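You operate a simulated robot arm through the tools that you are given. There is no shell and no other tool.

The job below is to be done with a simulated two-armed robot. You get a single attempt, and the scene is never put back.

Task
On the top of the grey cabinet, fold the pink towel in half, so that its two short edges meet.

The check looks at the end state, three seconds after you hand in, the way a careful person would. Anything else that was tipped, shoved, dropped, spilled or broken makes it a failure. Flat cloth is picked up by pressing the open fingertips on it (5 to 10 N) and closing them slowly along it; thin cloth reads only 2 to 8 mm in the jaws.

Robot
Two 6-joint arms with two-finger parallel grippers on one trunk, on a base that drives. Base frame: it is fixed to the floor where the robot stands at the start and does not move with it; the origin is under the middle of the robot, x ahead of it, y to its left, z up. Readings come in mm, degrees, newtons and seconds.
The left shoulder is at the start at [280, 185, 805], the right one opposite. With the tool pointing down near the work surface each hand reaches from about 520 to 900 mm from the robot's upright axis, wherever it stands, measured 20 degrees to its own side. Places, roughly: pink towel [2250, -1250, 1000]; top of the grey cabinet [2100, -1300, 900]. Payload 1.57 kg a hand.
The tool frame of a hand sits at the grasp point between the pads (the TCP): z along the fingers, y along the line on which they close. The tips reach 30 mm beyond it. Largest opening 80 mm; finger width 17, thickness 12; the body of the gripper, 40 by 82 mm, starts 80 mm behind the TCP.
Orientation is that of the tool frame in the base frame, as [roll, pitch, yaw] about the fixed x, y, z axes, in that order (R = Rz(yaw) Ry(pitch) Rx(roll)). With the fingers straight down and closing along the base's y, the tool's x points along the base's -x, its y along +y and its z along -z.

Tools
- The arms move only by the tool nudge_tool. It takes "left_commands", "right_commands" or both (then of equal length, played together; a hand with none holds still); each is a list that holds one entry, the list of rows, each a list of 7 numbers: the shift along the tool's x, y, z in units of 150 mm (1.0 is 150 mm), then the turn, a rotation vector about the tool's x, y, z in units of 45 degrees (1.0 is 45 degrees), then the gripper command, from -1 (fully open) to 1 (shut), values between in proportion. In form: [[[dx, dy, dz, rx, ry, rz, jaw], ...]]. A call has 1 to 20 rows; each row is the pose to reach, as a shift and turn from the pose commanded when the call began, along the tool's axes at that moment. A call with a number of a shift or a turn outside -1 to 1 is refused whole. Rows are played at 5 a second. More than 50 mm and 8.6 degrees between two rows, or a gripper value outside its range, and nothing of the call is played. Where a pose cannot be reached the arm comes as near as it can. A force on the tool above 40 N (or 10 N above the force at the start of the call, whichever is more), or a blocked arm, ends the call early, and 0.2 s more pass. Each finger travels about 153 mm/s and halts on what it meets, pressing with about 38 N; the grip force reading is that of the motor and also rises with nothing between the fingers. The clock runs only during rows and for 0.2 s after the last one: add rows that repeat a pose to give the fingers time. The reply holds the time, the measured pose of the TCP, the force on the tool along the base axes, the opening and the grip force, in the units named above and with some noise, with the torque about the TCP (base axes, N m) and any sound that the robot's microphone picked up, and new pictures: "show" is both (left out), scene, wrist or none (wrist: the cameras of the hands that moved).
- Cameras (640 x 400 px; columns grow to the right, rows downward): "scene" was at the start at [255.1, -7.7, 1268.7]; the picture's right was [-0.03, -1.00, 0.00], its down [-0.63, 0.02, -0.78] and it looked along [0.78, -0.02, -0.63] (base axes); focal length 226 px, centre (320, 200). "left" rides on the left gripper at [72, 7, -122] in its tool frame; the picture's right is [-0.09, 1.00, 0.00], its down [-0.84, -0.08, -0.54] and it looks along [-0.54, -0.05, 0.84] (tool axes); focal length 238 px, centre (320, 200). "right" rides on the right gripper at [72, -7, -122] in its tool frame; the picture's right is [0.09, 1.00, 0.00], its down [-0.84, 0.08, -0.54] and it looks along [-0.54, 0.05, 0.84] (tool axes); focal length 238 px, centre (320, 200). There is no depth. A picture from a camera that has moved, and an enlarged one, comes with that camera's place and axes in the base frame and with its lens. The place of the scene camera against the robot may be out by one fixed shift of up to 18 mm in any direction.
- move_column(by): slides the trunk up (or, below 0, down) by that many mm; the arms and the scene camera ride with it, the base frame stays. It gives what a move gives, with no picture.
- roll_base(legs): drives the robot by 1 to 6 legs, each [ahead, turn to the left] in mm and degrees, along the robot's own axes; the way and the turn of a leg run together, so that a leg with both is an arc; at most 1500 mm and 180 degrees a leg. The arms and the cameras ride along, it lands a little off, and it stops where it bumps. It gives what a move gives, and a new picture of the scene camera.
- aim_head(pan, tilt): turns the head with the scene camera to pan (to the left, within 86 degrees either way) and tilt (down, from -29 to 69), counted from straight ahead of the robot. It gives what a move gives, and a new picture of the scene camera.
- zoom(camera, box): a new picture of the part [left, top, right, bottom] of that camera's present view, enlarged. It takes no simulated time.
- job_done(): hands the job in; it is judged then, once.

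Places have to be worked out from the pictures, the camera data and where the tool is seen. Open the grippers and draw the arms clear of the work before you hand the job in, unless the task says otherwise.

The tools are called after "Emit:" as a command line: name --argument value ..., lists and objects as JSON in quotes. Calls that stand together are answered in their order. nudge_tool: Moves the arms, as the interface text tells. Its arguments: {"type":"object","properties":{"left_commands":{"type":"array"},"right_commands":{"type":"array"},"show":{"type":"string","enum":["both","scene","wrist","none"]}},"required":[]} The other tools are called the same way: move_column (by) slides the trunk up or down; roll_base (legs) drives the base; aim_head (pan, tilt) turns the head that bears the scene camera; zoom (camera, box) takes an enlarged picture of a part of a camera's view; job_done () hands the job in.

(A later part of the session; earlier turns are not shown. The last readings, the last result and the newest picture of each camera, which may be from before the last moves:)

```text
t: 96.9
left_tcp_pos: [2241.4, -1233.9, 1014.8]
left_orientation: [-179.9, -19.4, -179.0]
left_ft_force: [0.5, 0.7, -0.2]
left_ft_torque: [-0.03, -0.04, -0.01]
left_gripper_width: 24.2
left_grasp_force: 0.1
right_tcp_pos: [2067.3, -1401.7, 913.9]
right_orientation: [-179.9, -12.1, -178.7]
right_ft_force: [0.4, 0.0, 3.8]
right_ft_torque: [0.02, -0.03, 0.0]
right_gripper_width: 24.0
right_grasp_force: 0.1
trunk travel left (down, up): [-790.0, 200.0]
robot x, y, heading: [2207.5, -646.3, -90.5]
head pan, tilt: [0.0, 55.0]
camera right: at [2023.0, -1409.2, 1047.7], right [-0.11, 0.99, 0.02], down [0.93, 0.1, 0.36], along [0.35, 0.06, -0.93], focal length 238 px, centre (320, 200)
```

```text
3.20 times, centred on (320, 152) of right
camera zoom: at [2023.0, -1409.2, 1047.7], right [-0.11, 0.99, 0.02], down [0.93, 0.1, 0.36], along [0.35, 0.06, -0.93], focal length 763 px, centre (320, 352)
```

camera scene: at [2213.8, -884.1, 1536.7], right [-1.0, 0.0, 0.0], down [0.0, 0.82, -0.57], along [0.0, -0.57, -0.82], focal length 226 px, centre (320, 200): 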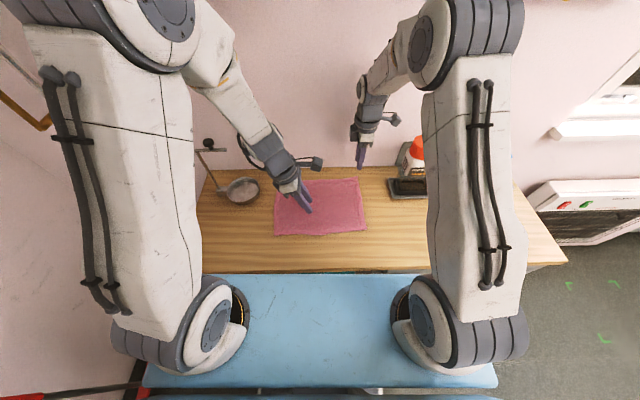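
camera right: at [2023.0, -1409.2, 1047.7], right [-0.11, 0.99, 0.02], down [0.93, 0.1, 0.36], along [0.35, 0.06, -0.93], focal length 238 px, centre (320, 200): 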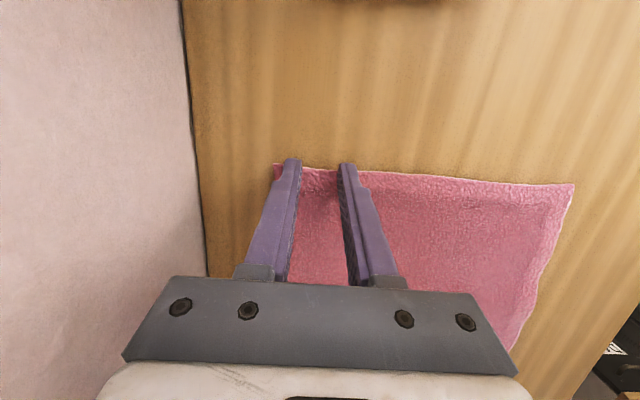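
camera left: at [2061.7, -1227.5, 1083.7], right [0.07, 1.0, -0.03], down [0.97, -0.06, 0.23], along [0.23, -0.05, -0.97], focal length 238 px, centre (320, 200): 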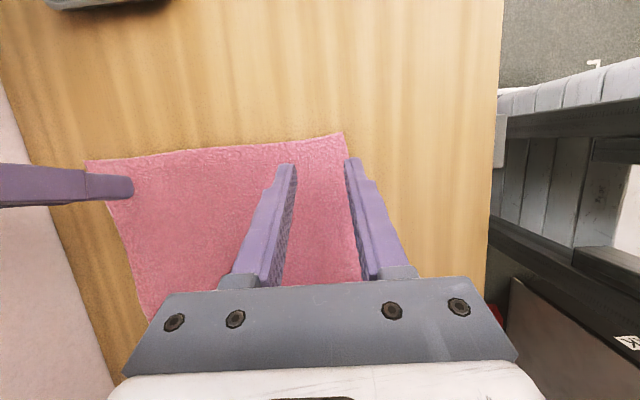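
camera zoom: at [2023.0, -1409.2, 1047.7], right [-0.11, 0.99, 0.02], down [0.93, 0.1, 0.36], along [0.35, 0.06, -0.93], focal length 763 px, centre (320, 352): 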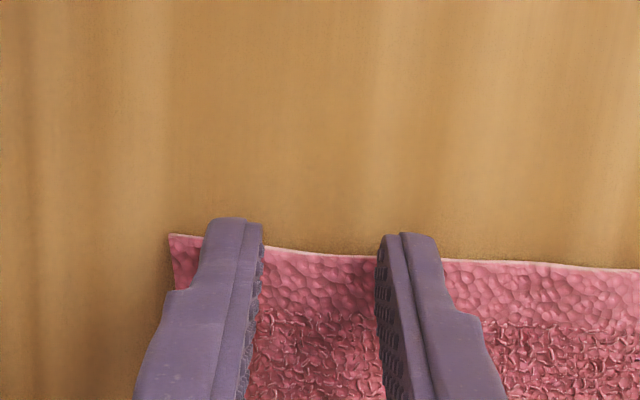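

The fingertips straddle the edge with a small bite, at 3.8 N. I press slightly more and then close slowly.

Emit:
nudge_tool --right_commands '[[[-0.001, 0, 0.005, 0, 0, 0, 0.4], [-0.001, 0, 0.005, 0, 0, 0, 0.46], [-0.001, 0, 0.005, 0, 0, 0, 0.52], [-0.001, 0, 0.005, 0, 0, 0, 0.58], [-0.001, 0, 0.005, 0, 0, 0, 0.64], [-0.001, 0, 0.005, 0, 0, 0, 0.7], [-0.001, 0, 0.005, 0, 0, 0, 0.76], [-0.001, 0, 0.005, 0, 0, 0, 0.82], [-0.001, 0, 0.005, 0, 0, 0, 0.88], [-0.001, 0, 0.005, 0, 0, 0, 0.94], [-0.001, 0, 0.005, 0, 0, 0, 1.0], [-0.001, 0, 0.005, 0, 0, 0, 1.0], [-0.001, 0, 0.005, 0, 0, 0, 1.0]]]' --show "wrist"

Emit:
zoom --camera "right" --box '[220, 90, 420, 215]'

```text
t: 99.7
left_tcp_pos: [2241.2, -1232.6, 1014.1]
left_orientation: [-179.9, -19.6, -178.9]
left_ft_force: [-0.8, 0.1, 0.3]
left_ft_torque: [0.01, -0.01, 0.0]
left_gripper_width: 24.2
left_grasp_force: 0.1
right_tcp_pos: [2067.5, -1401.4, 913.1]
right_orientation: [-179.8, -12.0, -178.7]
right_ft_force: [0.6, 0.5, 12.2]
right_ft_torque: [0.0, -0.01, 0.0]
right_gripper_width: 3.2
right_grasp_force: 24.4
trunk travel left (down, up): [-790.0, 200.0]
robot x, y, heading: [2204.1, -645.3, -90.3]
head pan, tilt: [0.0, 55.0]
camera right: at [2022.8, -1408.7, 1047.3], right [-0.11, 0.99, 0.02], down [0.93, 0.1, 0.36], along [0.35, 0.06, -0.93], focal length 238 px, centre (320, 200)
```

right: 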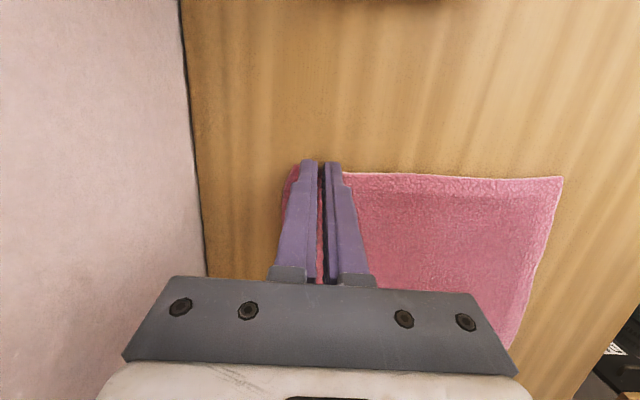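

```text
3.20 times, centred on (320, 152) of right
camera zoom: at [2022.8, -1408.7, 1047.3], right [-0.11, 0.99, 0.02], down [0.93, 0.1, 0.36], along [0.35, 0.06, -0.93], focal length 763 px, centre (320, 352)
```

zoom: 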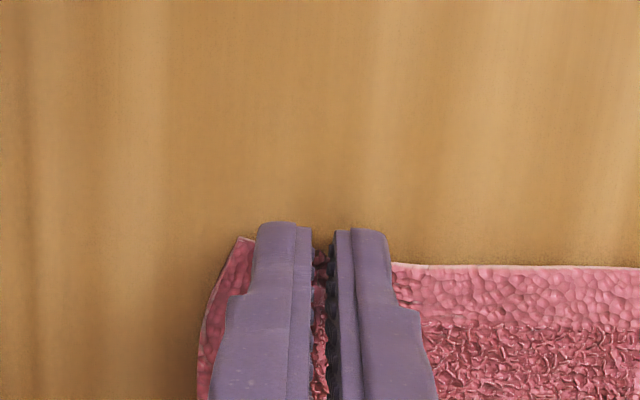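

The right grip is in with a small bite (3.2 mm). Now I bring the left hand back over the near-right corner.

Emit:
nudge_tool --left_commands '[[[0.191, -0.026, 0.165, 0, 0, 0, 0.4], [0.382, -0.051, 0.33, 0, 0, 0, 0.4], [0.573, -0.077, 0.496, 0, 0, 0, 0.4], [0.764, -0.102, 0.661, 0, 0, 0, 0.4], [0.955, -0.128, 0.826, 0, 0, 0, 0.4], [0.955, -0.128, 0.826, 0, 0, 0, 0.4]]]' --show "both"

Emit:
zoom --camera "left" --box '[220, 90, 420, 215]'

```text
t: 101.1
left_tcp_pos: [2062.7, -1254.5, 944.9]
left_orientation: [-179.9, -19.6, -179.0]
left_ft_force: [0.7, 0.0, 0.2]
left_ft_torque: [0.02, 0.03, -0.01]
left_gripper_width: 24.0
left_grasp_force: 0.0
right_tcp_pos: [2068.1, -1401.4, 912.9]
right_orientation: [-180.0, -12.0, -178.8]
right_ft_force: [0.4, -0.1, 13.1]
right_ft_torque: [-0.04, -0.03, -0.01]
right_gripper_width: 3.1
right_grasp_force: 24.1
trunk travel left (down, up): [-790.0, 200.0]
robot x, y, heading: [2204.5, -646.5, -90.0]
head pan, tilt: [0.0, 55.0]
camera scene: at [2213.8, -883.5, 1536.8], right [-1.0, 0.0, 0.0], down [0.0, 0.82, -0.57], along [0.0, -0.57, -0.82], focal length 226 px, centre (320, 200)
camera left: at [2036.1, -1248.4, 1083.5], right [0.07, 1.0, -0.03], down [0.97, -0.06, 0.23], along [0.23, -0.05, -0.97], focal length 238 px, centre (320, 200)
```

scene: 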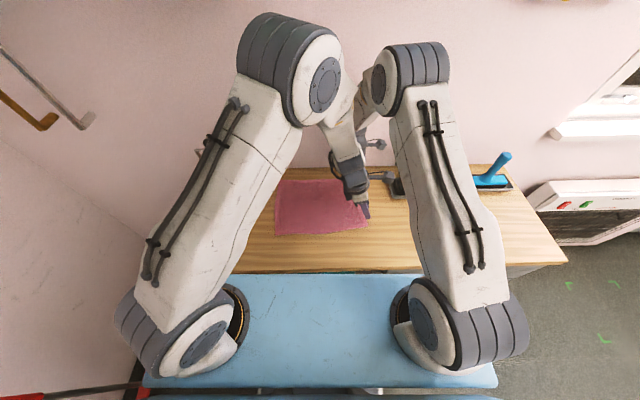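
left: 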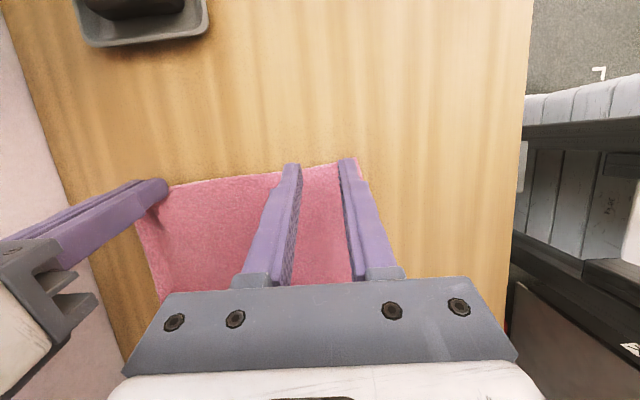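

```text
3.20 times, centred on (320, 152) of left
camera zoom: at [2036.1, -1248.4, 1083.5], right [0.07, 1.0, -0.03], down [0.97, -0.06, 0.23], along [0.23, -0.05, -0.97], focal length 763 px, centre (320, 352)
```

zoom: 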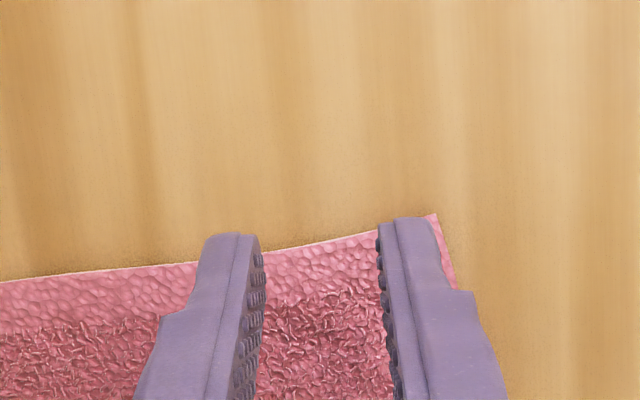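

The left fingers need a 2 mm shift for a 9 mm bite. I descend to just above contact and then step down.

Emit:
nudge_tool --left_commands '[[[-0.035, 0, 0.079, 0, 0, 0, 0.4], [-0.0707, 0, 0.1587, 0, 0, 0, 0.4], [-0.0707, 0, 0.1587, 0, 0, 0, 0.4]]]' --show "none"

Emit:
nudge_tool --left_commands '[[[-0.0067, 0, 0.0188, 0, 0, 0, 0.4], [-0.0067, 0, 0.0188, 0, 0, 0, 0.4]]]' --show "none"

Emit:
nudge_tool --left_commands '[[[-0.0045, 0, 0.0126, 0, 0, 0, 0.4], [-0.0045, 0, 0.0126, 0, 0, 0, 0.4]]]' --show "none"

```text
t: 101.9
left_tcp_pos: [2063.5, -1256.8, 917.5]
left_orientation: [-180.0, -19.5, -179.0]
left_ft_force: [0.1, -0.6, 0.3]
left_ft_torque: [0.0, -0.01, -0.02]
left_gripper_width: 23.9
left_grasp_force: 0.0
right_tcp_pos: [2066.7, -1402.9, 914.1]
right_orientation: [-179.9, -12.0, -178.8]
right_ft_force: [0.4, 0.1, 13.5]
right_ft_torque: [-0.02, -0.05, 0.04]
right_gripper_width: 3.3
right_grasp_force: 24.1
trunk travel left (down, up): [-790.0, 200.0]
robot x, y, heading: [2210.3, -647.1, -90.0]
head pan, tilt: [0.0, 55.0]
```

```text
t: 102.5
left_tcp_pos: [2064.7, -1257.3, 915.8]
left_orientation: [-179.9, -19.5, -178.9]
left_ft_force: [0.4, 0.0, -0.2]
left_ft_torque: [0.0, 0.03, 0.0]
left_gripper_width: 24.2
left_grasp_force: 0.1
right_tcp_pos: [2068.1, -1401.1, 914.2]
right_orientation: [180.0, -11.9, -178.8]
right_ft_force: [1.5, -1.3, 13.2]
right_ft_torque: [-0.02, -0.07, -0.02]
right_gripper_width: 2.9
right_grasp_force: 24.5
trunk travel left (down, up): [-790.0, 200.0]
robot x, y, heading: [2206.3, -646.7, -90.4]
head pan, tilt: [0.0, 55.0]
```

```text
t: 103.1
left_tcp_pos: [2063.8, -1257.1, 914.1]
left_orientation: [-179.9, -19.5, -179.0]
left_ft_force: [0.8, 0.4, 2.5]
left_ft_torque: [0.03, -0.03, -0.02]
left_gripper_width: 23.9
left_grasp_force: 0.1
right_tcp_pos: [2067.5, -1400.9, 913.0]
right_orientation: [180.0, -12.0, -178.7]
right_ft_force: [0.6, -1.1, 12.0]
right_ft_torque: [-0.03, -0.03, 0.02]
right_gripper_width: 3.2
right_grasp_force: 24.0
trunk travel left (down, up): [-790.0, 200.0]
robot x, y, heading: [2207.1, -646.8, -90.2]
head pan, tilt: [0.0, 55.0]
```

The left hand is in light contact (2.5 N). I press 1.2 mm more and close slowly.

Emit:
nudge_tool --left_commands '[[[-0.0027, 0, 0.0075, 0, 0, 0, 0.4], [-0.0027, 0, 0.0075, 0, 0, 0, 0.46], [-0.0027, 0, 0.0075, 0, 0, 0, 0.52], [-0.0027, 0, 0.0075, 0, 0, 0, 0.58], [-0.0027, 0, 0.0075, 0, 0, 0, 0.64], [-0.0027, 0, 0.0075, 0, 0, 0, 0.7], [-0.0027, 0, 0.0075, 0, 0, 0, 0.76], [-0.0027, 0, 0.0075, 0, 0, 0, 0.82], [-0.0027, 0, 0.0075, 0, 0, 0, 0.88], [-0.0027, 0, 0.0075, 0, 0, 0, 0.94], [-0.0027, 0, 0.0075, 0, 0, 0, 1.0], [-0.0027, 0, 0.0075, 0, 0, 0, 1.0], [-0.0027, 0, 0.0075, 0, 0, 0, 1.0]]]' --show "wrist"

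Emit:
zoom --camera "left" --box '[120, 90, 440, 290]'

```text
t: 105.9
left_tcp_pos: [2063.6, -1257.2, 913.9]
left_orientation: [-179.8, -19.5, -179.0]
left_ft_force: [0.6, -0.4, 11.2]
left_ft_torque: [-0.03, 0.01, -0.04]
left_gripper_width: 2.5
left_grasp_force: 23.8
right_tcp_pos: [2067.9, -1401.4, 914.0]
right_orientation: [-179.9, -12.0, -178.7]
right_ft_force: [0.0, -1.8, 11.4]
right_ft_torque: [-0.05, 0.02, 0.0]
right_gripper_width: 3.2
right_grasp_force: 23.8
trunk travel left (down, up): [-790.0, 200.0]
robot x, y, heading: [2204.1, -647.4, -90.2]
head pan, tilt: [0.0, 55.0]
camera left: at [2037.9, -1249.5, 1053.1], right [0.07, 1.0, -0.03], down [0.97, -0.06, 0.23], along [0.23, -0.05, -0.97], focal length 238 px, centre (320, 200)
```

left: 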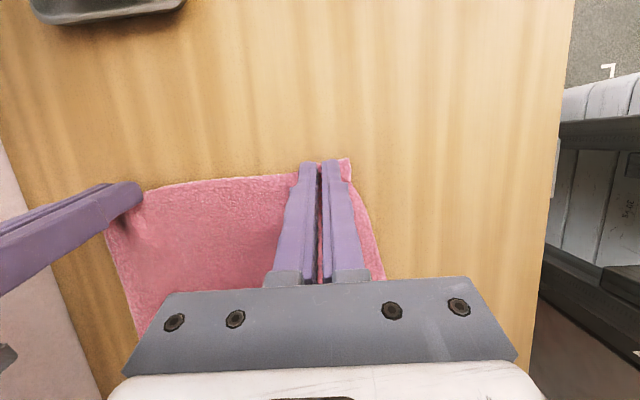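

```text
2.00 times, centred on (280, 190) of left
camera zoom: at [2037.9, -1249.5, 1053.1], right [0.07, 1.0, -0.03], down [0.97, -0.06, 0.23], along [0.23, -0.05, -0.97], focal length 477 px, centre (400, 220)
```

zoom: 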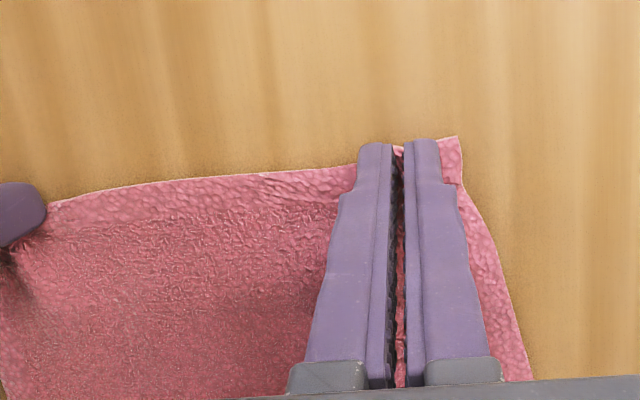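

Both corners are gripped close to the edge (left 2.5 mm, right 3.2 mm). I start the arc again, leaning the left hand progressively as it goes.

Emit:
nudge_tool --left_commands '[[[0.0318, 0.001, -0.1337, 0, 0.037, 0, 1], [0.0335, 0.0043, -0.2745, 0, 0.074, 0, 1], [0.0053, 0.0097, -0.4168, 0, 0.111, 0, 1], [-0.0511, 0.0166, -0.5556, 0, 0.148, 0, 1], [-0.1345, 0.0251, -0.6883, 0, 0.185, 0, 1], [-0.243, 0.0353, -0.8096, 0, 0.222, 0, 1]]]' --right_commands '[[[0.0151, 0.001, -0.1385, 0, 0, 0, 1], [0.0019, 0.0042, -0.279, 0, 0, 0, 1], [-0.0397, 0.0094, -0.4173, 0, 0, 0, 1], [-0.1074, 0.0161, -0.5483, 0, 0, 0, 1], [-0.1992, 0.0243, -0.6687, 0, 0, 0, 1], [-0.3133, 0.0343, -0.7747, 0, 0, 0, 1]]]' --show "both"

```text
t: 107.3
left_tcp_pos: [2139.1, -1250.0, 1014.5]
left_orientation: [-179.9, -29.6, -179.2]
left_ft_force: [-0.5, -0.1, 0.7]
left_ft_torque: [0.02, 0.0, -0.01]
left_gripper_width: 0.0
left_grasp_force: 21.3
right_tcp_pos: [2137.4, -1395.9, 1020.3]
right_orientation: [180.0, -11.9, -178.7]
right_ft_force: [-0.1, -0.4, -0.1]
right_ft_torque: [0.01, -0.02, -0.06]
right_gripper_width: 3.2
right_grasp_force: 24.7
trunk travel left (down, up): [-790.0, 200.0]
robot x, y, heading: [2205.5, -644.8, -90.2]
head pan, tilt: [0.0, 55.0]
camera scene: at [2213.5, -884.1, 1536.7], right [-1.0, 0.0, 0.0], down [0.0, 0.82, -0.57], along [0.0, -0.57, -0.82], focal length 226 px, centre (320, 200)
camera right: at [2093.9, -1401.7, 1152.6], right [-0.11, 0.99, 0.02], down [0.93, 0.1, 0.36], along [0.35, 0.06, -0.93], focal length 238 px, centre (320, 200)
camera left: at [2136.5, -1242.1, 1157.4], right [0.06, 1.0, -0.05], down [1.0, -0.06, 0.06], along [0.06, -0.05, -1.0], focal length 238 px, centre (320, 200)
```

scene: 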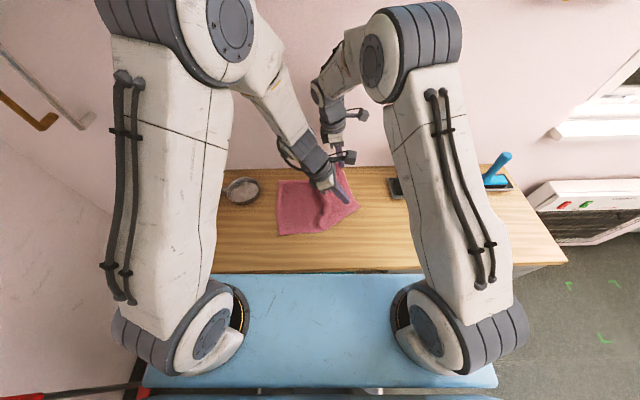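
right: 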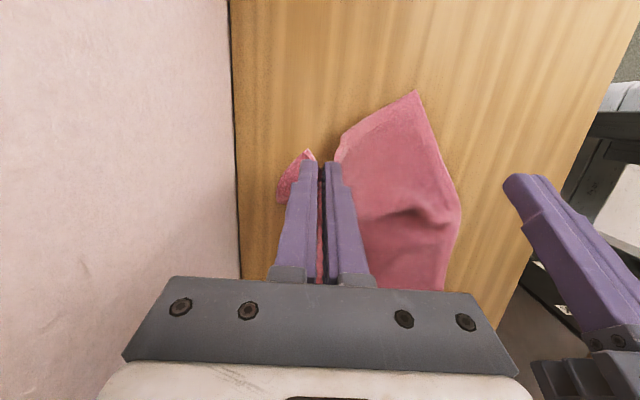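
left: 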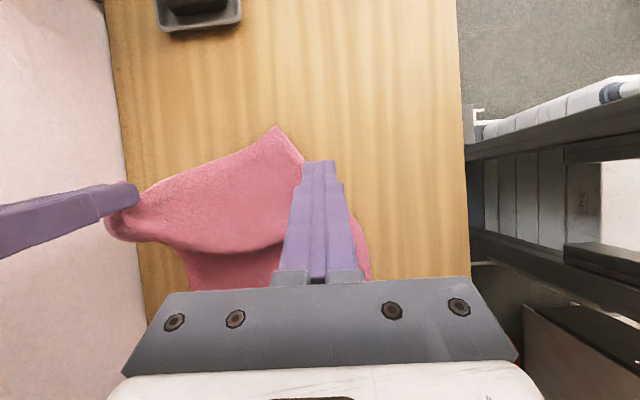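

The left grip slipped off (0.0 mm); the right one still holds. I retrace with the right hand to lay its corner back down, keeping the left hand still and open.

Emit:
nudge_tool --left_commands '[[[0, 0, 0, 0, 0, 0, 0.8], [0, 0, 0, 0, 0, 0, 0.6], [0, 0, 0, 0, 0, 0, 0.4], [0, 0, 0, 0, 0, 0, 0.4], [0, 0, 0, 0, 0, 0, 0.4], [0, 0, 0, 0, 0, 0, 0.4], [0, 0, 0, 0, 0, 0, 0.4]]]' --right_commands '[[[0.114, -0.0099, 0.106, 0, 0, 0, 1], [0.206, -0.0181, 0.2264, 0, 0, 0, 1], [0.2736, -0.0249, 0.3573, 0, 0, 0, 1], [0.3152, -0.03, 0.4957, 0, 0, 0, 1], [0.3283, -0.0332, 0.636, 0, 0, 0, 1], [0.3113, -0.0343, 0.768, 0, 0, 0, 1], [0.3113, -0.0343, 0.768, 0, 0, 0, 1]]]' --show "both"

```text
t: 108.9
left_tcp_pos: [2138.7, -1248.8, 1015.4]
left_orientation: [-179.9, -29.5, -178.9]
left_ft_force: [-0.7, 0.4, -0.1]
left_ft_torque: [0.01, 0.0, 0.0]
left_gripper_width: 24.1
left_grasp_force: 0.0
right_tcp_pos: [2068.8, -1402.6, 915.4]
right_orientation: [-179.9, -11.9, -178.8]
right_ft_force: [0.1, 0.7, 3.3]
right_ft_torque: [0.02, 0.01, 0.01]
right_gripper_width: 3.1
right_grasp_force: 24.4
trunk travel left (down, up): [-790.0, 200.0]
robot x, y, heading: [2207.1, -646.8, -90.4]
head pan, tilt: [0.0, 55.0]
camera scene: at [2213.8, -884.0, 1536.8], right [-1.0, 0.0, 0.0], down [0.0, 0.82, -0.57], along [0.0, -0.57, -0.82], focal length 226 px, centre (320, 200)
camera right: at [2024.7, -1408.9, 1048.2], right [-0.11, 0.99, 0.02], down [0.93, 0.1, 0.36], along [0.35, 0.06, -0.93], focal length 238 px, centre (320, 200)
camera left: at [2136.4, -1242.2, 1157.3], right [0.06, 1.0, -0.05], down [1.0, -0.06, 0.06], along [0.06, -0.05, -1.0], focal length 238 px, centre (320, 200)
```

scene: 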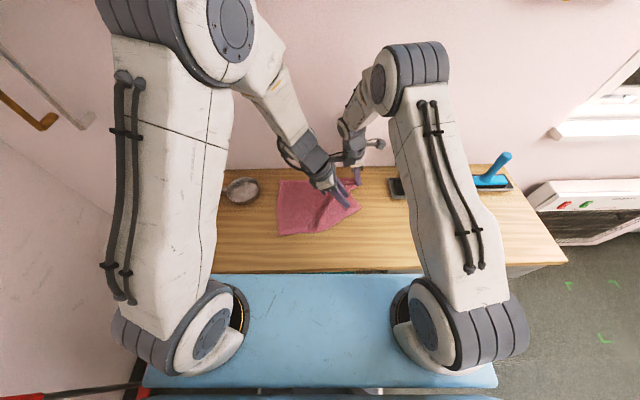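
right: 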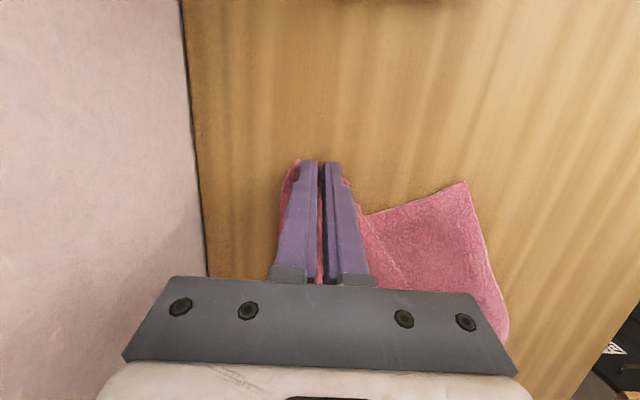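
left: 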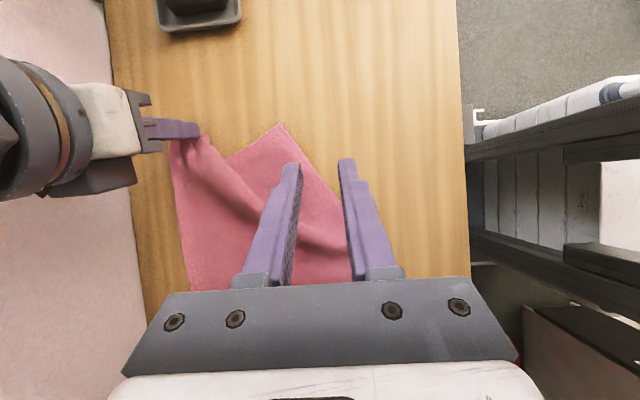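

The near corner has been dragged in to about (2065,-1296). I release the right corner in place (press and open), then lift the right hand away to give the left hand room to pull the near corner back.

Emit:
nudge_tool --right_commands '[[[-0.0021, 0, 0.0098, 0, 0, 0, 1], [-0.0021, 0, 0.0098, 0, 0, 0, 0.9], [-0.0021, 0, 0.0098, 0, 0, 0, 0.8], [-0.0021, 0, 0.0098, 0, 0, 0, 0.7], [-0.0021, 0, 0.0098, 0, 0, 0, 0.6], [-0.0021, 0, 0.0098, 0, 0, 0, 0.5], [-0.0021, 0, 0.0098, 0, 0, 0, 0.4], [-0.0021, 0, 0.0098, 0, 0, 0, 0.3], [-0.0021, 0, 0.0098, 0, 0, 0, 0.2], [0.02, 0, -0.098, 0, 0, 0, 0.2], [0.05, 0, -0.25, 0, 0, 0, 0.2], [0.083, 0, -0.4, 0, 0, 0, 0.2]]]' --show "both"

```text
t: 111.5
left_tcp_pos: [2138.3, -1249.8, 1014.4]
left_orientation: [-179.9, -29.5, -179.0]
left_ft_force: [-0.2, -0.4, 0.0]
left_ft_torque: [0.0, 0.02, -0.01]
left_gripper_width: 24.0
left_grasp_force: 0.1
right_tcp_pos: [2067.8, -1401.0, 975.7]
right_orientation: [180.0, -12.1, -178.8]
right_ft_force: [-0.9, -0.3, -0.6]
right_ft_torque: [0.0, 0.03, 0.01]
right_gripper_width: 31.9
right_grasp_force: 0.1
trunk travel left (down, up): [-790.0, 200.0]
robot x, y, heading: [2201.7, -646.2, -90.2]
head pan, tilt: [0.0, 55.0]
camera scene: at [2213.8, -884.2, 1536.6], right [-1.0, 0.0, 0.0], down [0.0, 0.82, -0.57], along [0.0, -0.57, -0.82], focal length 226 px, centre (320, 200)
camera right: at [2023.4, -1408.7, 1109.2], right [-0.11, 0.99, 0.02], down [0.93, 0.1, 0.36], along [0.35, 0.06, -0.93], focal length 238 px, centre (320, 200)
```

scene: 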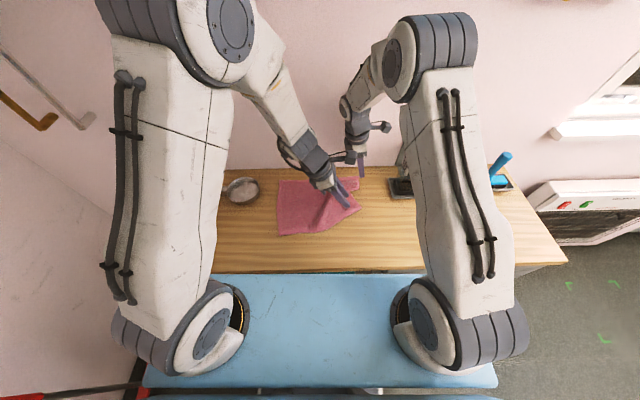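
right: 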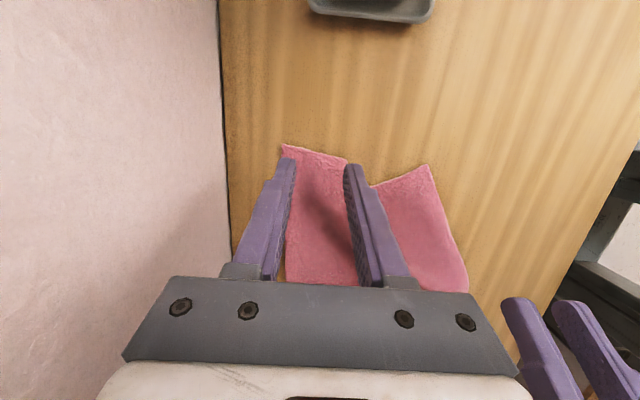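

The far corner is released in place. I park the right hand higher and toward -x, out of the left hand's way.

Emit:
nudge_tool --right_commands '[[[0.1, 0.05, -0.2, 0, 0, 0, 0.2], [0.3, 0.2, -0.4, 0, 0, 0, 0.2], [0.5, 0.36, -0.55, 0, 0, 0, 0.2], [0.7, 0.52, -0.68, 0, 0, 0, 0.2], [0.89, 0.682, -0.792, 0, 0, 0, 0.2], [0.89, 0.682, -0.792, 0, 0, 0, 0.2]]]' --show "both"

Emit:
zoom --camera "scene" --box '[200, 130, 440, 280]'

```text
t: 112.9
left_tcp_pos: [2138.3, -1249.1, 1015.1]
left_orientation: [-179.9, -29.5, -178.9]
left_ft_force: [0.1, 0.3, -0.4]
left_ft_torque: [0.0, -0.01, 0.01]
left_gripper_width: 24.1
left_grasp_force: 0.2
right_tcp_pos: [1960.1, -1302.3, 1120.1]
right_orientation: [179.9, -12.0, -178.7]
right_ft_force: [0.0, 0.0, 0.1]
right_ft_torque: [-0.01, -0.01, -0.01]
right_gripper_width: 32.0
right_grasp_force: 0.0
trunk travel left (down, up): [-790.0, 200.0]
robot x, y, heading: [2205.2, -650.9, -90.4]
head pan, tilt: [0.0, 55.0]
camera scene: at [2213.7, -883.8, 1536.8], right [-1.0, 0.0, 0.0], down [0.0, 0.82, -0.57], along [0.0, -0.57, -0.82], focal length 226 px, centre (320, 200)
camera right: at [1916.1, -1309.1, 1253.1], right [-0.11, 0.99, 0.02], down [0.93, 0.1, 0.36], along [0.35, 0.06, -0.93], focal length 238 px, centre (320, 200)
```

scene: 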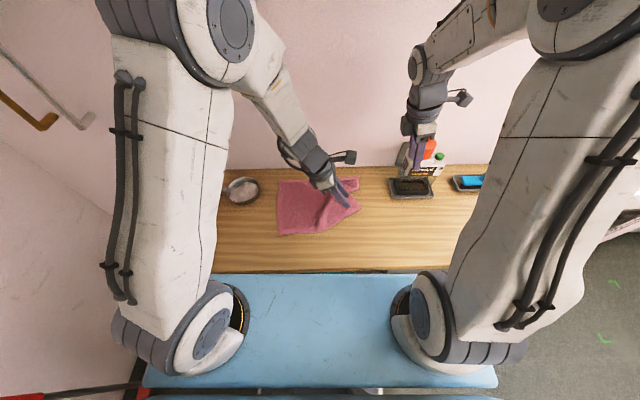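
right: 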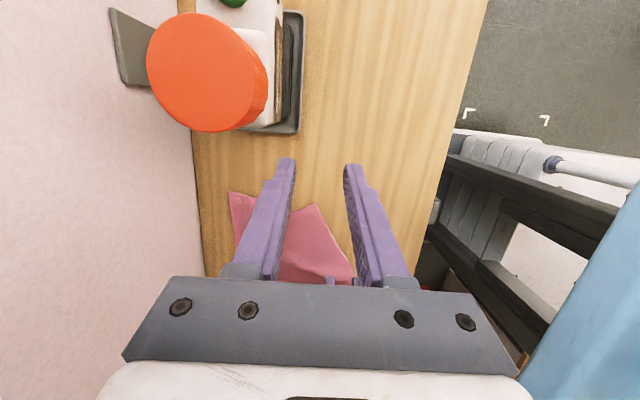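

```text
2.67 times, centred on (320, 205) of scene
camera zoom: at [2213.7, -883.8, 1536.8], right [-1.0, 0.0, 0.0], down [0.0, 0.82, -0.57], along [0.0, -0.57, -0.82], focal length 602 px, centre (320, 187)
```

zoom: 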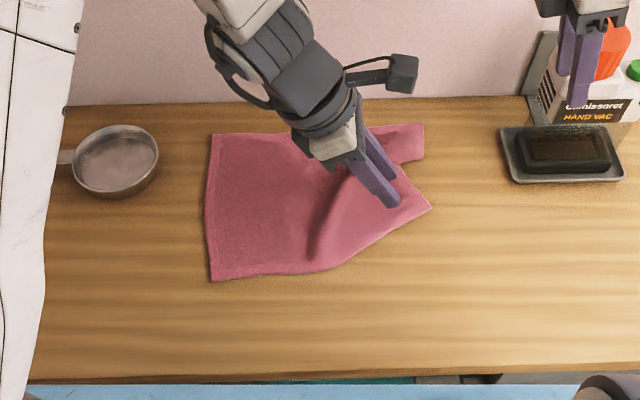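

Now the left hand: I reduce its lean to 10° (a firmer grip), then turn it about 28° to match the rotated near corner, staying above the cloth.

Emit:
nudge_tool --left_commands '[[[0, 0, 0, 0, -0.11, 0, 0.2], [0, 0, 0, 0, -0.22, 0, 0.2], [0, 0, 0, 0, -0.33, 0, 0.2], [0, 0, 0, 0, -0.433, 0, 0.2], [0, 0, 0, 0, -0.433, 0, 0.2]]]' --show "none"

Emit:
nudge_tool --left_commands '[[[0.1, -0.06, 0.02, 0.027, 0, -0.153, 0.2], [0.2, -0.12, 0.04, 0.054, 0, -0.306, 0.2], [0.3, -0.18, 0.06, 0.081, 0, -0.46, 0.2], [0.4, -0.24, 0.08, 0.108, 0, -0.613, 0.2], [0.4, -0.24, 0.08, 0.108, 0, -0.613, 0.2]]]' --show "both"

```text
t: 114.1
left_tcp_pos: [2139.6, -1250.6, 1014.6]
left_orientation: [-179.9, -10.0, -179.0]
left_ft_force: [0.2, 0.0, -0.8]
left_ft_torque: [-0.03, 0.0, 0.02]
left_gripper_width: 31.8
left_grasp_force: 0.0
right_tcp_pos: [1960.9, -1303.0, 1119.5]
right_orientation: [180.0, -11.9, -178.8]
right_ft_force: [0.9, 0.0, 0.4]
right_ft_torque: [0.01, 0.01, 0.0]
right_gripper_width: 32.1
right_grasp_force: 0.0
trunk travel left (down, up): [-790.0, 200.0]
robot x, y, heading: [2205.8, -650.5, -90.1]
head pan, tilt: [0.0, 55.0]
```

```text
t: 115.3
left_tcp_pos: [2078.7, -1288.4, 1013.1]
left_orientation: [-179.9, -10.1, -150.9]
left_ft_force: [1.8, 0.0, 0.1]
left_ft_torque: [-0.01, 0.01, -0.01]
left_gripper_width: 32.0
left_grasp_force: 0.1
right_tcp_pos: [1961.3, -1303.3, 1119.7]
right_orientation: [-180.0, -12.0, -178.8]
right_ft_force: [0.7, 0.2, 0.7]
right_ft_torque: [-0.03, 0.01, 0.01]
right_gripper_width: 32.2
right_grasp_force: 0.0
trunk travel left (down, up): [-790.0, 200.0]
robot x, y, heading: [2209.3, -644.0, -89.9]
head pan, tilt: [0.0, 55.0]
camera scene: at [2213.6, -884.1, 1536.7], right [-1.0, 0.0, 0.0], down [0.0, 0.82, -0.57], along [0.0, -0.57, -0.82], focal length 226 px, centre (320, 200)
camera left: at [2032.3, -1305.8, 1146.9], right [-0.4, 0.91, -0.02], down [0.84, 0.38, 0.39], along [0.36, 0.14, -0.92], focal length 238 px, centre (320, 200)
```

scene: 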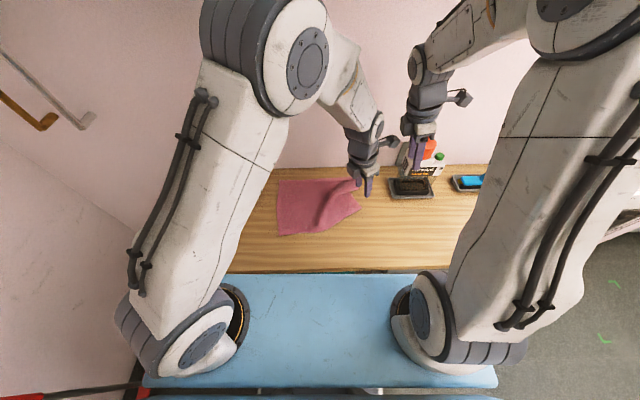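
left: 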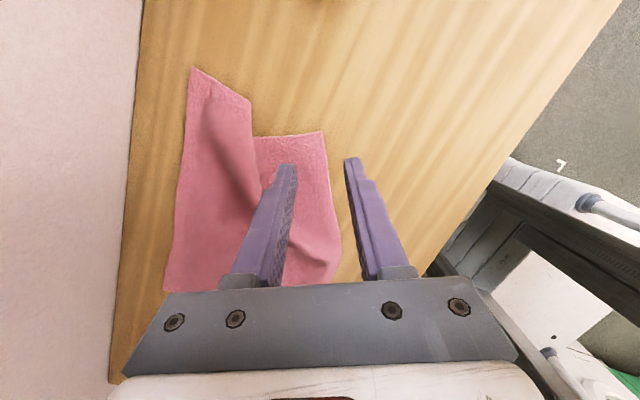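

The near corner is at about (2060,-1295), rotated ~30°, with a pleat beyond it. I position the left hand over that corner for a 13 mm bite and descend.

Emit:
nudge_tool --left_commands '[[[-0.005, -0.05, 0.15, 0, 0, 0, 0.4], [-0.01, -0.1, 0.3, 0, 0, 0, 0.4], [-0.016, -0.14, 0.458, 0, 0, 0, 0.4], [-0.016, -0.14, 0.458, 0, 0, 0, 0.4]]]' --show "wrist"

Emit:
zoom --camera "left" --box '[160, 60, 440, 235]'

```text
t: 116.3
left_tcp_pos: [2080.5, -1309.7, 945.0]
left_orientation: [-179.9, -10.0, -151.0]
left_ft_force: [-0.2, -0.1, -0.3]
left_ft_torque: [0.0, -0.01, -0.03]
left_gripper_width: 24.1
left_grasp_force: 0.1
right_tcp_pos: [1960.7, -1302.7, 1118.5]
right_orientation: [-179.9, -12.0, -178.8]
right_ft_force: [-0.2, 0.4, -0.5]
right_ft_torque: [0.01, -0.02, -0.03]
right_gripper_width: 32.3
right_grasp_force: 0.2
trunk travel left (down, up): [-790.0, 200.0]
robot x, y, heading: [2208.1, -644.1, -90.3]
head pan, tilt: [0.0, 55.0]
camera left: at [2035.0, -1327.8, 1078.8], right [-0.4, 0.91, -0.02], down [0.84, 0.38, 0.39], along [0.36, 0.14, -0.92], focal length 238 px, centre (320, 200)
```

left: 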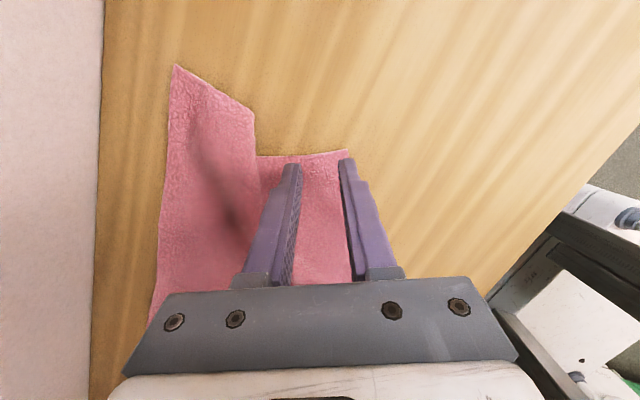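

```text
2.29 times, centred on (300, 148) of left
camera zoom: at [2035.0, -1327.8, 1078.8], right [-0.4, 0.91, -0.02], down [0.84, 0.38, 0.39], along [0.36, 0.14, -0.92], focal length 545 px, centre (366, 320)
```

zoom: 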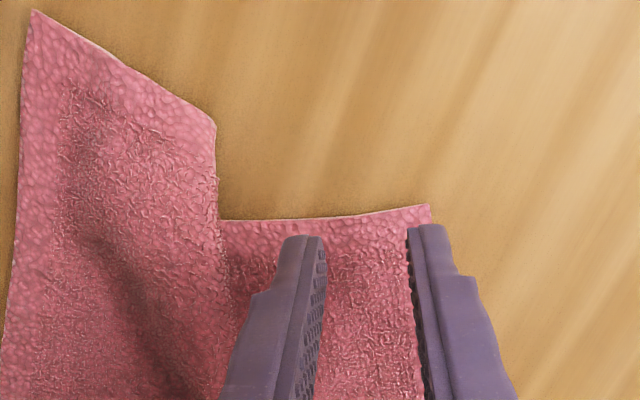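

Good alignment; I shift 4 mm away from the corner and descend to contact in steps.

Emit:
nudge_tool --left_commands '[[[-0.016, -0.014, 0.089, 0, 0, 0, 0.4], [-0.0316, -0.027, 0.177, 0, 0, 0, 0.4], [-0.0316, -0.027, 0.177, 0, 0, 0, 0.4]]]' --show "none"

Emit:
nudge_tool --left_commands '[[[-0.0023, 0, 0.0131, 0, 0, 0, 0.4], [-0.0035, 0, 0.0197, 0, 0, 0, 0.4]]]' --show "none"

Emit:
nudge_tool --left_commands '[[[-0.0018, 0, 0.01, 0, 0, 0, 0.4], [-0.0018, 0, 0.01, 0, 0, 0, 0.4]]]' --show "none"

```text
t: 117.1
left_tcp_pos: [2083.8, -1312.9, 919.3]
left_orientation: [180.0, -10.1, -151.0]
left_ft_force: [0.2, -0.5, 0.2]
left_ft_torque: [-0.03, -0.02, -0.02]
left_gripper_width: 23.6
left_grasp_force: 0.1
right_tcp_pos: [1961.1, -1302.4, 1118.7]
right_orientation: [179.9, -11.9, -178.8]
right_ft_force: [0.1, -0.1, 1.1]
right_ft_torque: [0.01, 0.03, -0.01]
right_gripper_width: 32.1
right_grasp_force: 0.0
trunk travel left (down, up): [-790.0, 200.0]
robot x, y, heading: [2203.9, -647.0, -90.3]
head pan, tilt: [0.0, 55.0]
```

```text
t: 117.7
left_tcp_pos: [2082.6, -1313.5, 917.4]
left_orientation: [-179.9, -10.1, -151.0]
left_ft_force: [-0.8, -0.8, 0.0]
left_ft_torque: [0.0, 0.0, -0.01]
left_gripper_width: 23.9
left_grasp_force: 0.1
right_tcp_pos: [1961.5, -1302.4, 1119.1]
right_orientation: [-180.0, -12.0, -178.8]
right_ft_force: [-0.7, 0.2, -0.3]
right_ft_torque: [0.03, 0.0, -0.01]
right_gripper_width: 32.1
right_grasp_force: 0.1
trunk travel left (down, up): [-790.0, 200.0]
robot x, y, heading: [2202.3, -647.8, -90.1]
head pan, tilt: [0.0, 55.0]
```

```text
t: 118.3
left_tcp_pos: [2083.3, -1313.6, 916.5]
left_orientation: [-179.9, -10.1, -150.9]
left_ft_force: [-0.9, -0.6, 0.9]
left_ft_torque: [-0.03, 0.02, 0.01]
left_gripper_width: 24.0
left_grasp_force: 0.1
right_tcp_pos: [1960.8, -1302.1, 1119.8]
right_orientation: [-180.0, -12.0, -178.8]
right_ft_force: [0.4, 0.0, -0.8]
right_ft_torque: [-0.01, 0.02, 0.01]
right_gripper_width: 32.1
right_grasp_force: 0.0
trunk travel left (down, up): [-790.0, 200.0]
robot x, y, heading: [2203.8, -645.6, -90.1]
head pan, tilt: [0.0, 55.0]
```

Emit:
nudge_tool --left_commands '[[[-0.0023, 0, 0.0131, 0, 0, 0, 0.4], [-0.0023, 0, 0.0131, 0, 0, 0, 0.4]]]' --show "none"

Emit:
nudge_tool --left_commands '[[[-0.0015, 0, 0.0085, 0, 0, 0, 0.4], [-0.0015, 0, 0.0085, 0, 0, 0, 0.4]]]' --show "wrist"

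```text
t: 118.9
left_tcp_pos: [2083.0, -1312.7, 913.2]
left_orientation: [-179.9, -10.2, -151.0]
left_ft_force: [2.0, 1.3, 10.9]
left_ft_torque: [0.04, -0.06, -0.04]
left_gripper_width: 24.4
left_grasp_force: 0.0
right_tcp_pos: [1961.1, -1302.6, 1119.6]
right_orientation: [-179.9, -12.0, -178.8]
right_ft_force: [0.5, 0.4, -0.6]
right_ft_torque: [-0.01, -0.04, -0.04]
right_gripper_width: 32.2
right_grasp_force: 0.1
trunk travel left (down, up): [-790.0, 200.0]
robot x, y, heading: [2205.3, -646.4, -90.0]
head pan, tilt: [0.0, 55.0]
```

```text
t: 119.5
left_tcp_pos: [2082.5, -1313.2, 913.2]
left_orientation: [-179.9, -10.2, -150.9]
left_ft_force: [2.9, 2.0, 23.3]
left_ft_torque: [0.11, -0.14, -0.03]
left_gripper_width: 23.9
left_grasp_force: 0.1
right_tcp_pos: [1960.6, -1302.7, 1119.4]
right_orientation: [-179.9, -12.0, -178.8]
right_ft_force: [0.4, -0.5, -0.2]
right_ft_torque: [0.06, 0.0, 0.02]
right_gripper_width: 32.0
right_grasp_force: 0.1
trunk travel left (down, up): [-790.0, 200.0]
robot x, y, heading: [2200.7, -647.8, -90.1]
head pan, tilt: [0.0, 55.0]
camera left: at [2036.4, -1330.4, 1046.5], right [-0.4, 0.91, -0.02], down [0.84, 0.38, 0.39], along [0.36, 0.14, -0.92], focal length 238 px, centre (320, 200)
```

left: 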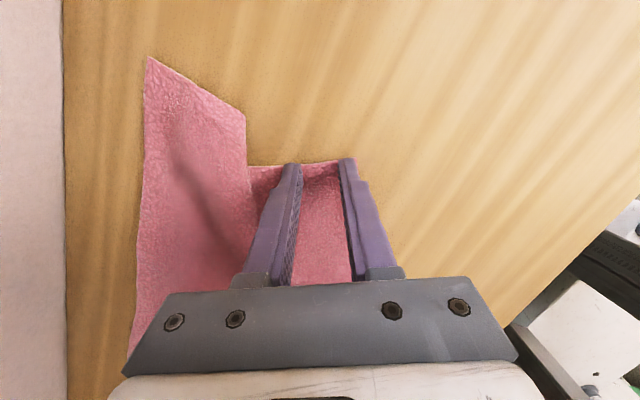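

Pressed a bit hard (23 N); I ease up 1.2 mm and close slowly.

Emit:
nudge_tool --left_commands '[[[0.0014, 0, -0.0079, 0, 0, 0, 0.4], [0.0014, 0, -0.0079, 0, 0, 0, 0.46], [0.0014, 0, -0.0079, 0, 0, 0, 0.52], [0.0014, 0, -0.0079, 0, 0, 0, 0.58], [0.0014, 0, -0.0079, 0, 0, 0, 0.64], [0.0014, 0, -0.0079, 0, 0, 0, 0.7], [0.0014, 0, -0.0079, 0, 0, 0, 0.76], [0.0014, 0, -0.0079, 0, 0, 0, 0.82], [0.0014, 0, -0.0079, 0, 0, 0, 0.88], [0.0014, 0, -0.0079, 0, 0, 0, 0.94], [0.0014, 0, -0.0079, 0, 0, 0, 1.0], [0.0014, 0, -0.0079, 0, 0, 0, 1.0], [0.0014, 0, -0.0079, 0, 0, 0, 1.0]]]' --show "wrist"

Emit:
zoom --camera "left" --box '[160, 60, 440, 235]'

```text
t: 122.3
left_tcp_pos: [2083.2, -1313.6, 912.1]
left_orientation: [-180.0, -10.1, -151.0]
left_ft_force: [-1.1, 0.0, 19.5]
left_ft_torque: [0.05, 0.0, 0.0]
left_gripper_width: 3.8
left_grasp_force: 24.4
right_tcp_pos: [1961.6, -1301.6, 1119.9]
right_orientation: [-179.9, -11.9, -178.8]
right_ft_force: [-0.2, 0.5, -0.1]
right_ft_torque: [-0.02, 0.03, 0.04]
right_gripper_width: 31.9
right_grasp_force: 0.1
trunk travel left (down, up): [-790.0, 200.0]
robot x, y, heading: [2205.9, -641.0, -90.3]
head pan, tilt: [0.0, 55.0]
camera left: at [2036.1, -1330.4, 1046.4], right [-0.4, 0.91, -0.02], down [0.84, 0.38, 0.39], along [0.36, 0.14, -0.92], focal length 238 px, centre (320, 200)
```

left: 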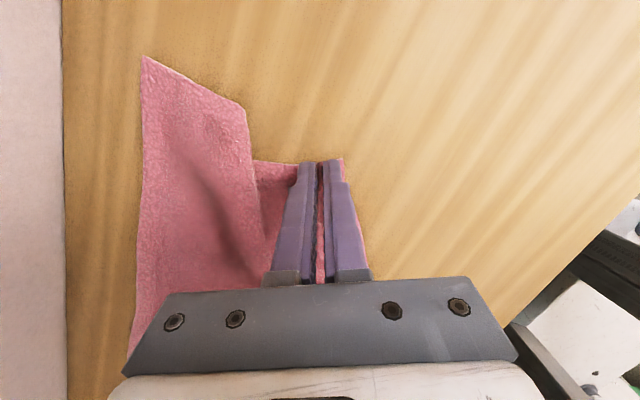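

```text
2.29 times, centred on (300, 148) of left
camera zoom: at [2036.1, -1330.4, 1046.4], right [-0.4, 0.91, -0.02], down [0.84, 0.38, 0.39], along [0.36, 0.14, -0.92], focal length 545 px, centre (366, 320)
```

zoom: 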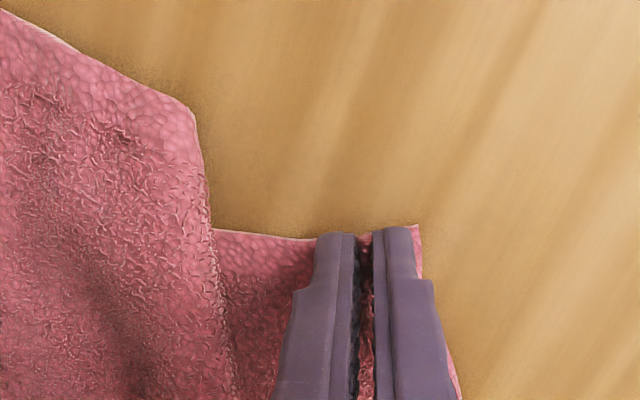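

The near corner is gripped (3.8 mm). I lift it 30 mm, carry it back toward the robot to its proper place while turning it straight, and set it down.

Emit:
nudge_tool --left_commands '[[[0.0292, 0, -0.164, 0, 0, 0, 1], [-0.0116, 0.1263, -0.2052, -0.028, 0, 0.158, 1], [-0.0582, 0.2525, -0.2134, -0.056, 0, 0.317, 1], [-0.1107, 0.3787, -0.189, -0.085, 0, 0.475, 1], [-0.1684, 0.49, -0.1316, -0.113, 0, 0.634, 1], [-0.1856, 0.4959, -0.0533, -0.113, 0, 0.634, 1], [-0.1856, 0.4959, -0.0533, -0.113, 0, 0.634, 1]]]' --show "both"

```text
t: 123.9
left_tcp_pos: [2069.9, -1235.1, 914.6]
left_orientation: [180.0, -10.1, -180.0]
left_ft_force: [1.8, -0.6, 5.8]
left_ft_torque: [0.02, -0.06, 0.07]
left_gripper_width: 3.5
left_grasp_force: 23.9
right_tcp_pos: [1961.9, -1301.8, 1118.6]
right_orientation: [-179.9, -12.1, -178.8]
right_ft_force: [0.3, 0.4, 1.2]
right_ft_torque: [-0.02, 0.05, 0.0]
right_gripper_width: 32.3
right_grasp_force: 0.0
trunk travel left (down, up): [-790.0, 200.0]
robot x, y, heading: [2206.0, -647.9, -90.3]
head pan, tilt: [0.0, 55.0]
camera scene: at [2213.9, -883.8, 1536.8], right [-1.0, 0.0, 0.0], down [0.0, 0.82, -0.57], along [0.0, -0.57, -0.82], focal length 226 px, centre (320, 200)
camera left: at [2021.3, -1227.9, 1048.6], right [0.09, 1.0, -0.02], down [0.92, -0.08, 0.39], along [0.38, -0.05, -0.92], focal length 238 px, centre (320, 200)
```

scene: 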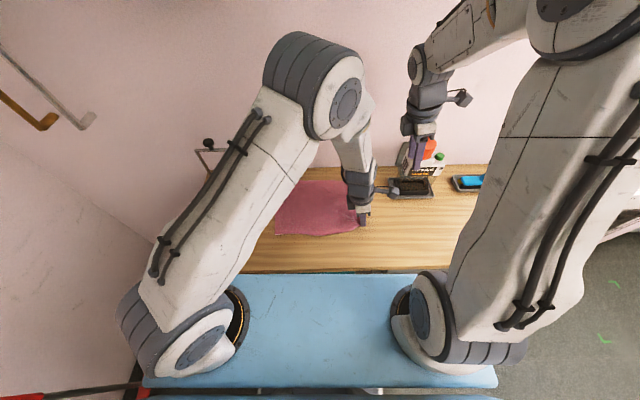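
left: 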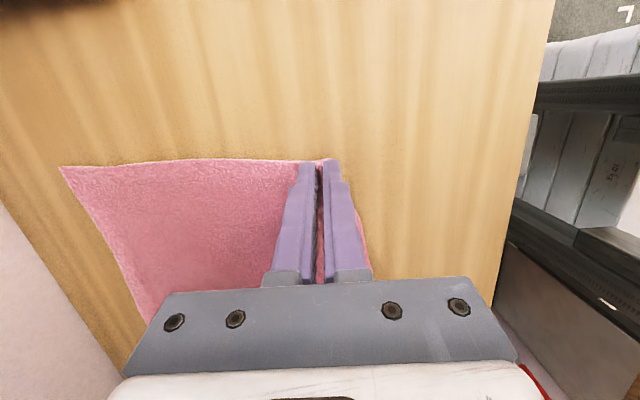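

The towel is straight again and the left hand holds the near corner (3.5 mm). Now I bring the right hand back over the far corner.

Emit:
nudge_tool --right_commands '[[[-0.144, -0.106, 0.16, 0, 0, 0, 0.4], [-0.289, -0.211, 0.32, 0, 0, 0, 0.4], [-0.433, -0.317, 0.48, 0, 0, 0, 0.4], [-0.577, -0.423, 0.64, 0, 0, 0, 0.4], [-0.722, -0.528, 0.8, 0, 0, 0, 0.4], [-0.866, -0.634, 0.961, 0, 0, 0, 0.4], [-0.866, -0.634, 0.961, 0, 0, 0, 0.4]]]' --show "both"

Emit:
zoom --camera "right" --box '[200, 80, 440, 230]'

```text
t: 125.5
left_tcp_pos: [2069.9, -1235.6, 915.7]
left_orientation: [-179.9, -10.1, -180.0]
left_ft_force: [0.1, 0.0, 8.3]
left_ft_torque: [0.0, -0.02, 0.04]
left_gripper_width: 3.3
left_grasp_force: 25.1
right_tcp_pos: [2058.7, -1395.9, 952.0]
right_orientation: [-180.0, -12.0, -178.8]
right_ft_force: [-0.5, 0.6, -0.1]
right_ft_torque: [0.01, 0.02, 0.01]
right_gripper_width: 24.0
right_grasp_force: 0.0
trunk travel left (down, up): [-790.0, 200.0]
robot x, y, heading: [2205.2, -647.9, -90.1]
head pan, tilt: [0.0, 55.0]
camera scene: at [2213.8, -883.8, 1536.8], right [-1.0, 0.0, 0.0], down [0.0, 0.82, -0.57], along [0.0, -0.57, -0.82], focal length 226 px, centre (320, 200)
camera right: at [2014.6, -1402.6, 1084.7], right [-0.11, 0.99, 0.02], down [0.93, 0.1, 0.36], along [0.35, 0.06, -0.93], focal length 238 px, centre (320, 200)
```

scene: 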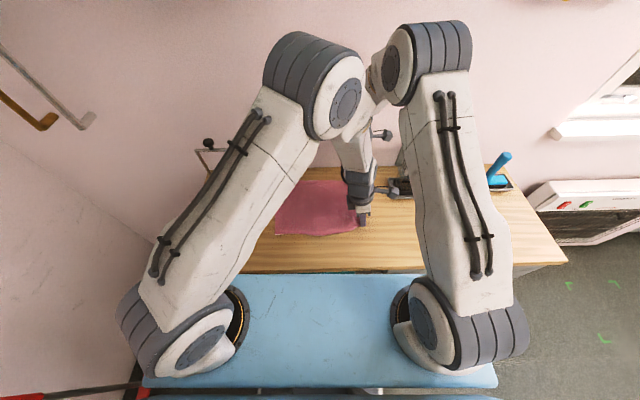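
right: 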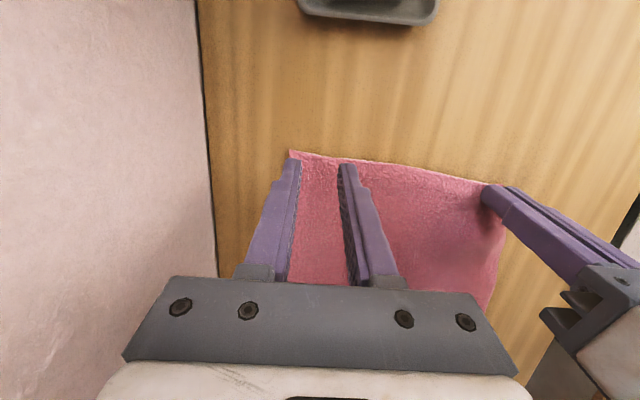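

```text
2.67 times, centred on (320, 155) of right
camera zoom: at [2014.6, -1402.6, 1084.7], right [-0.11, 0.99, 0.02], down [0.93, 0.1, 0.36], along [0.35, 0.06, -0.93], focal length 636 px, centre (320, 320)
```

zoom: 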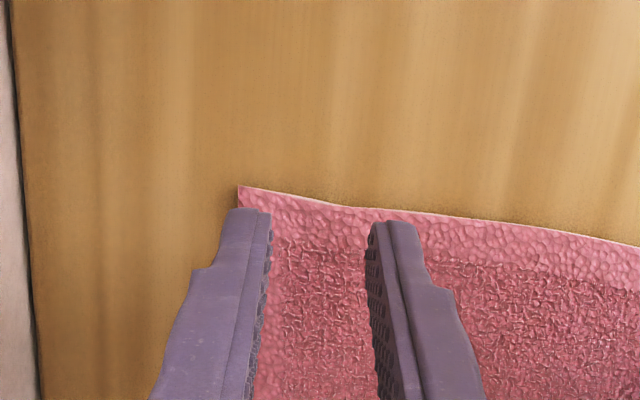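

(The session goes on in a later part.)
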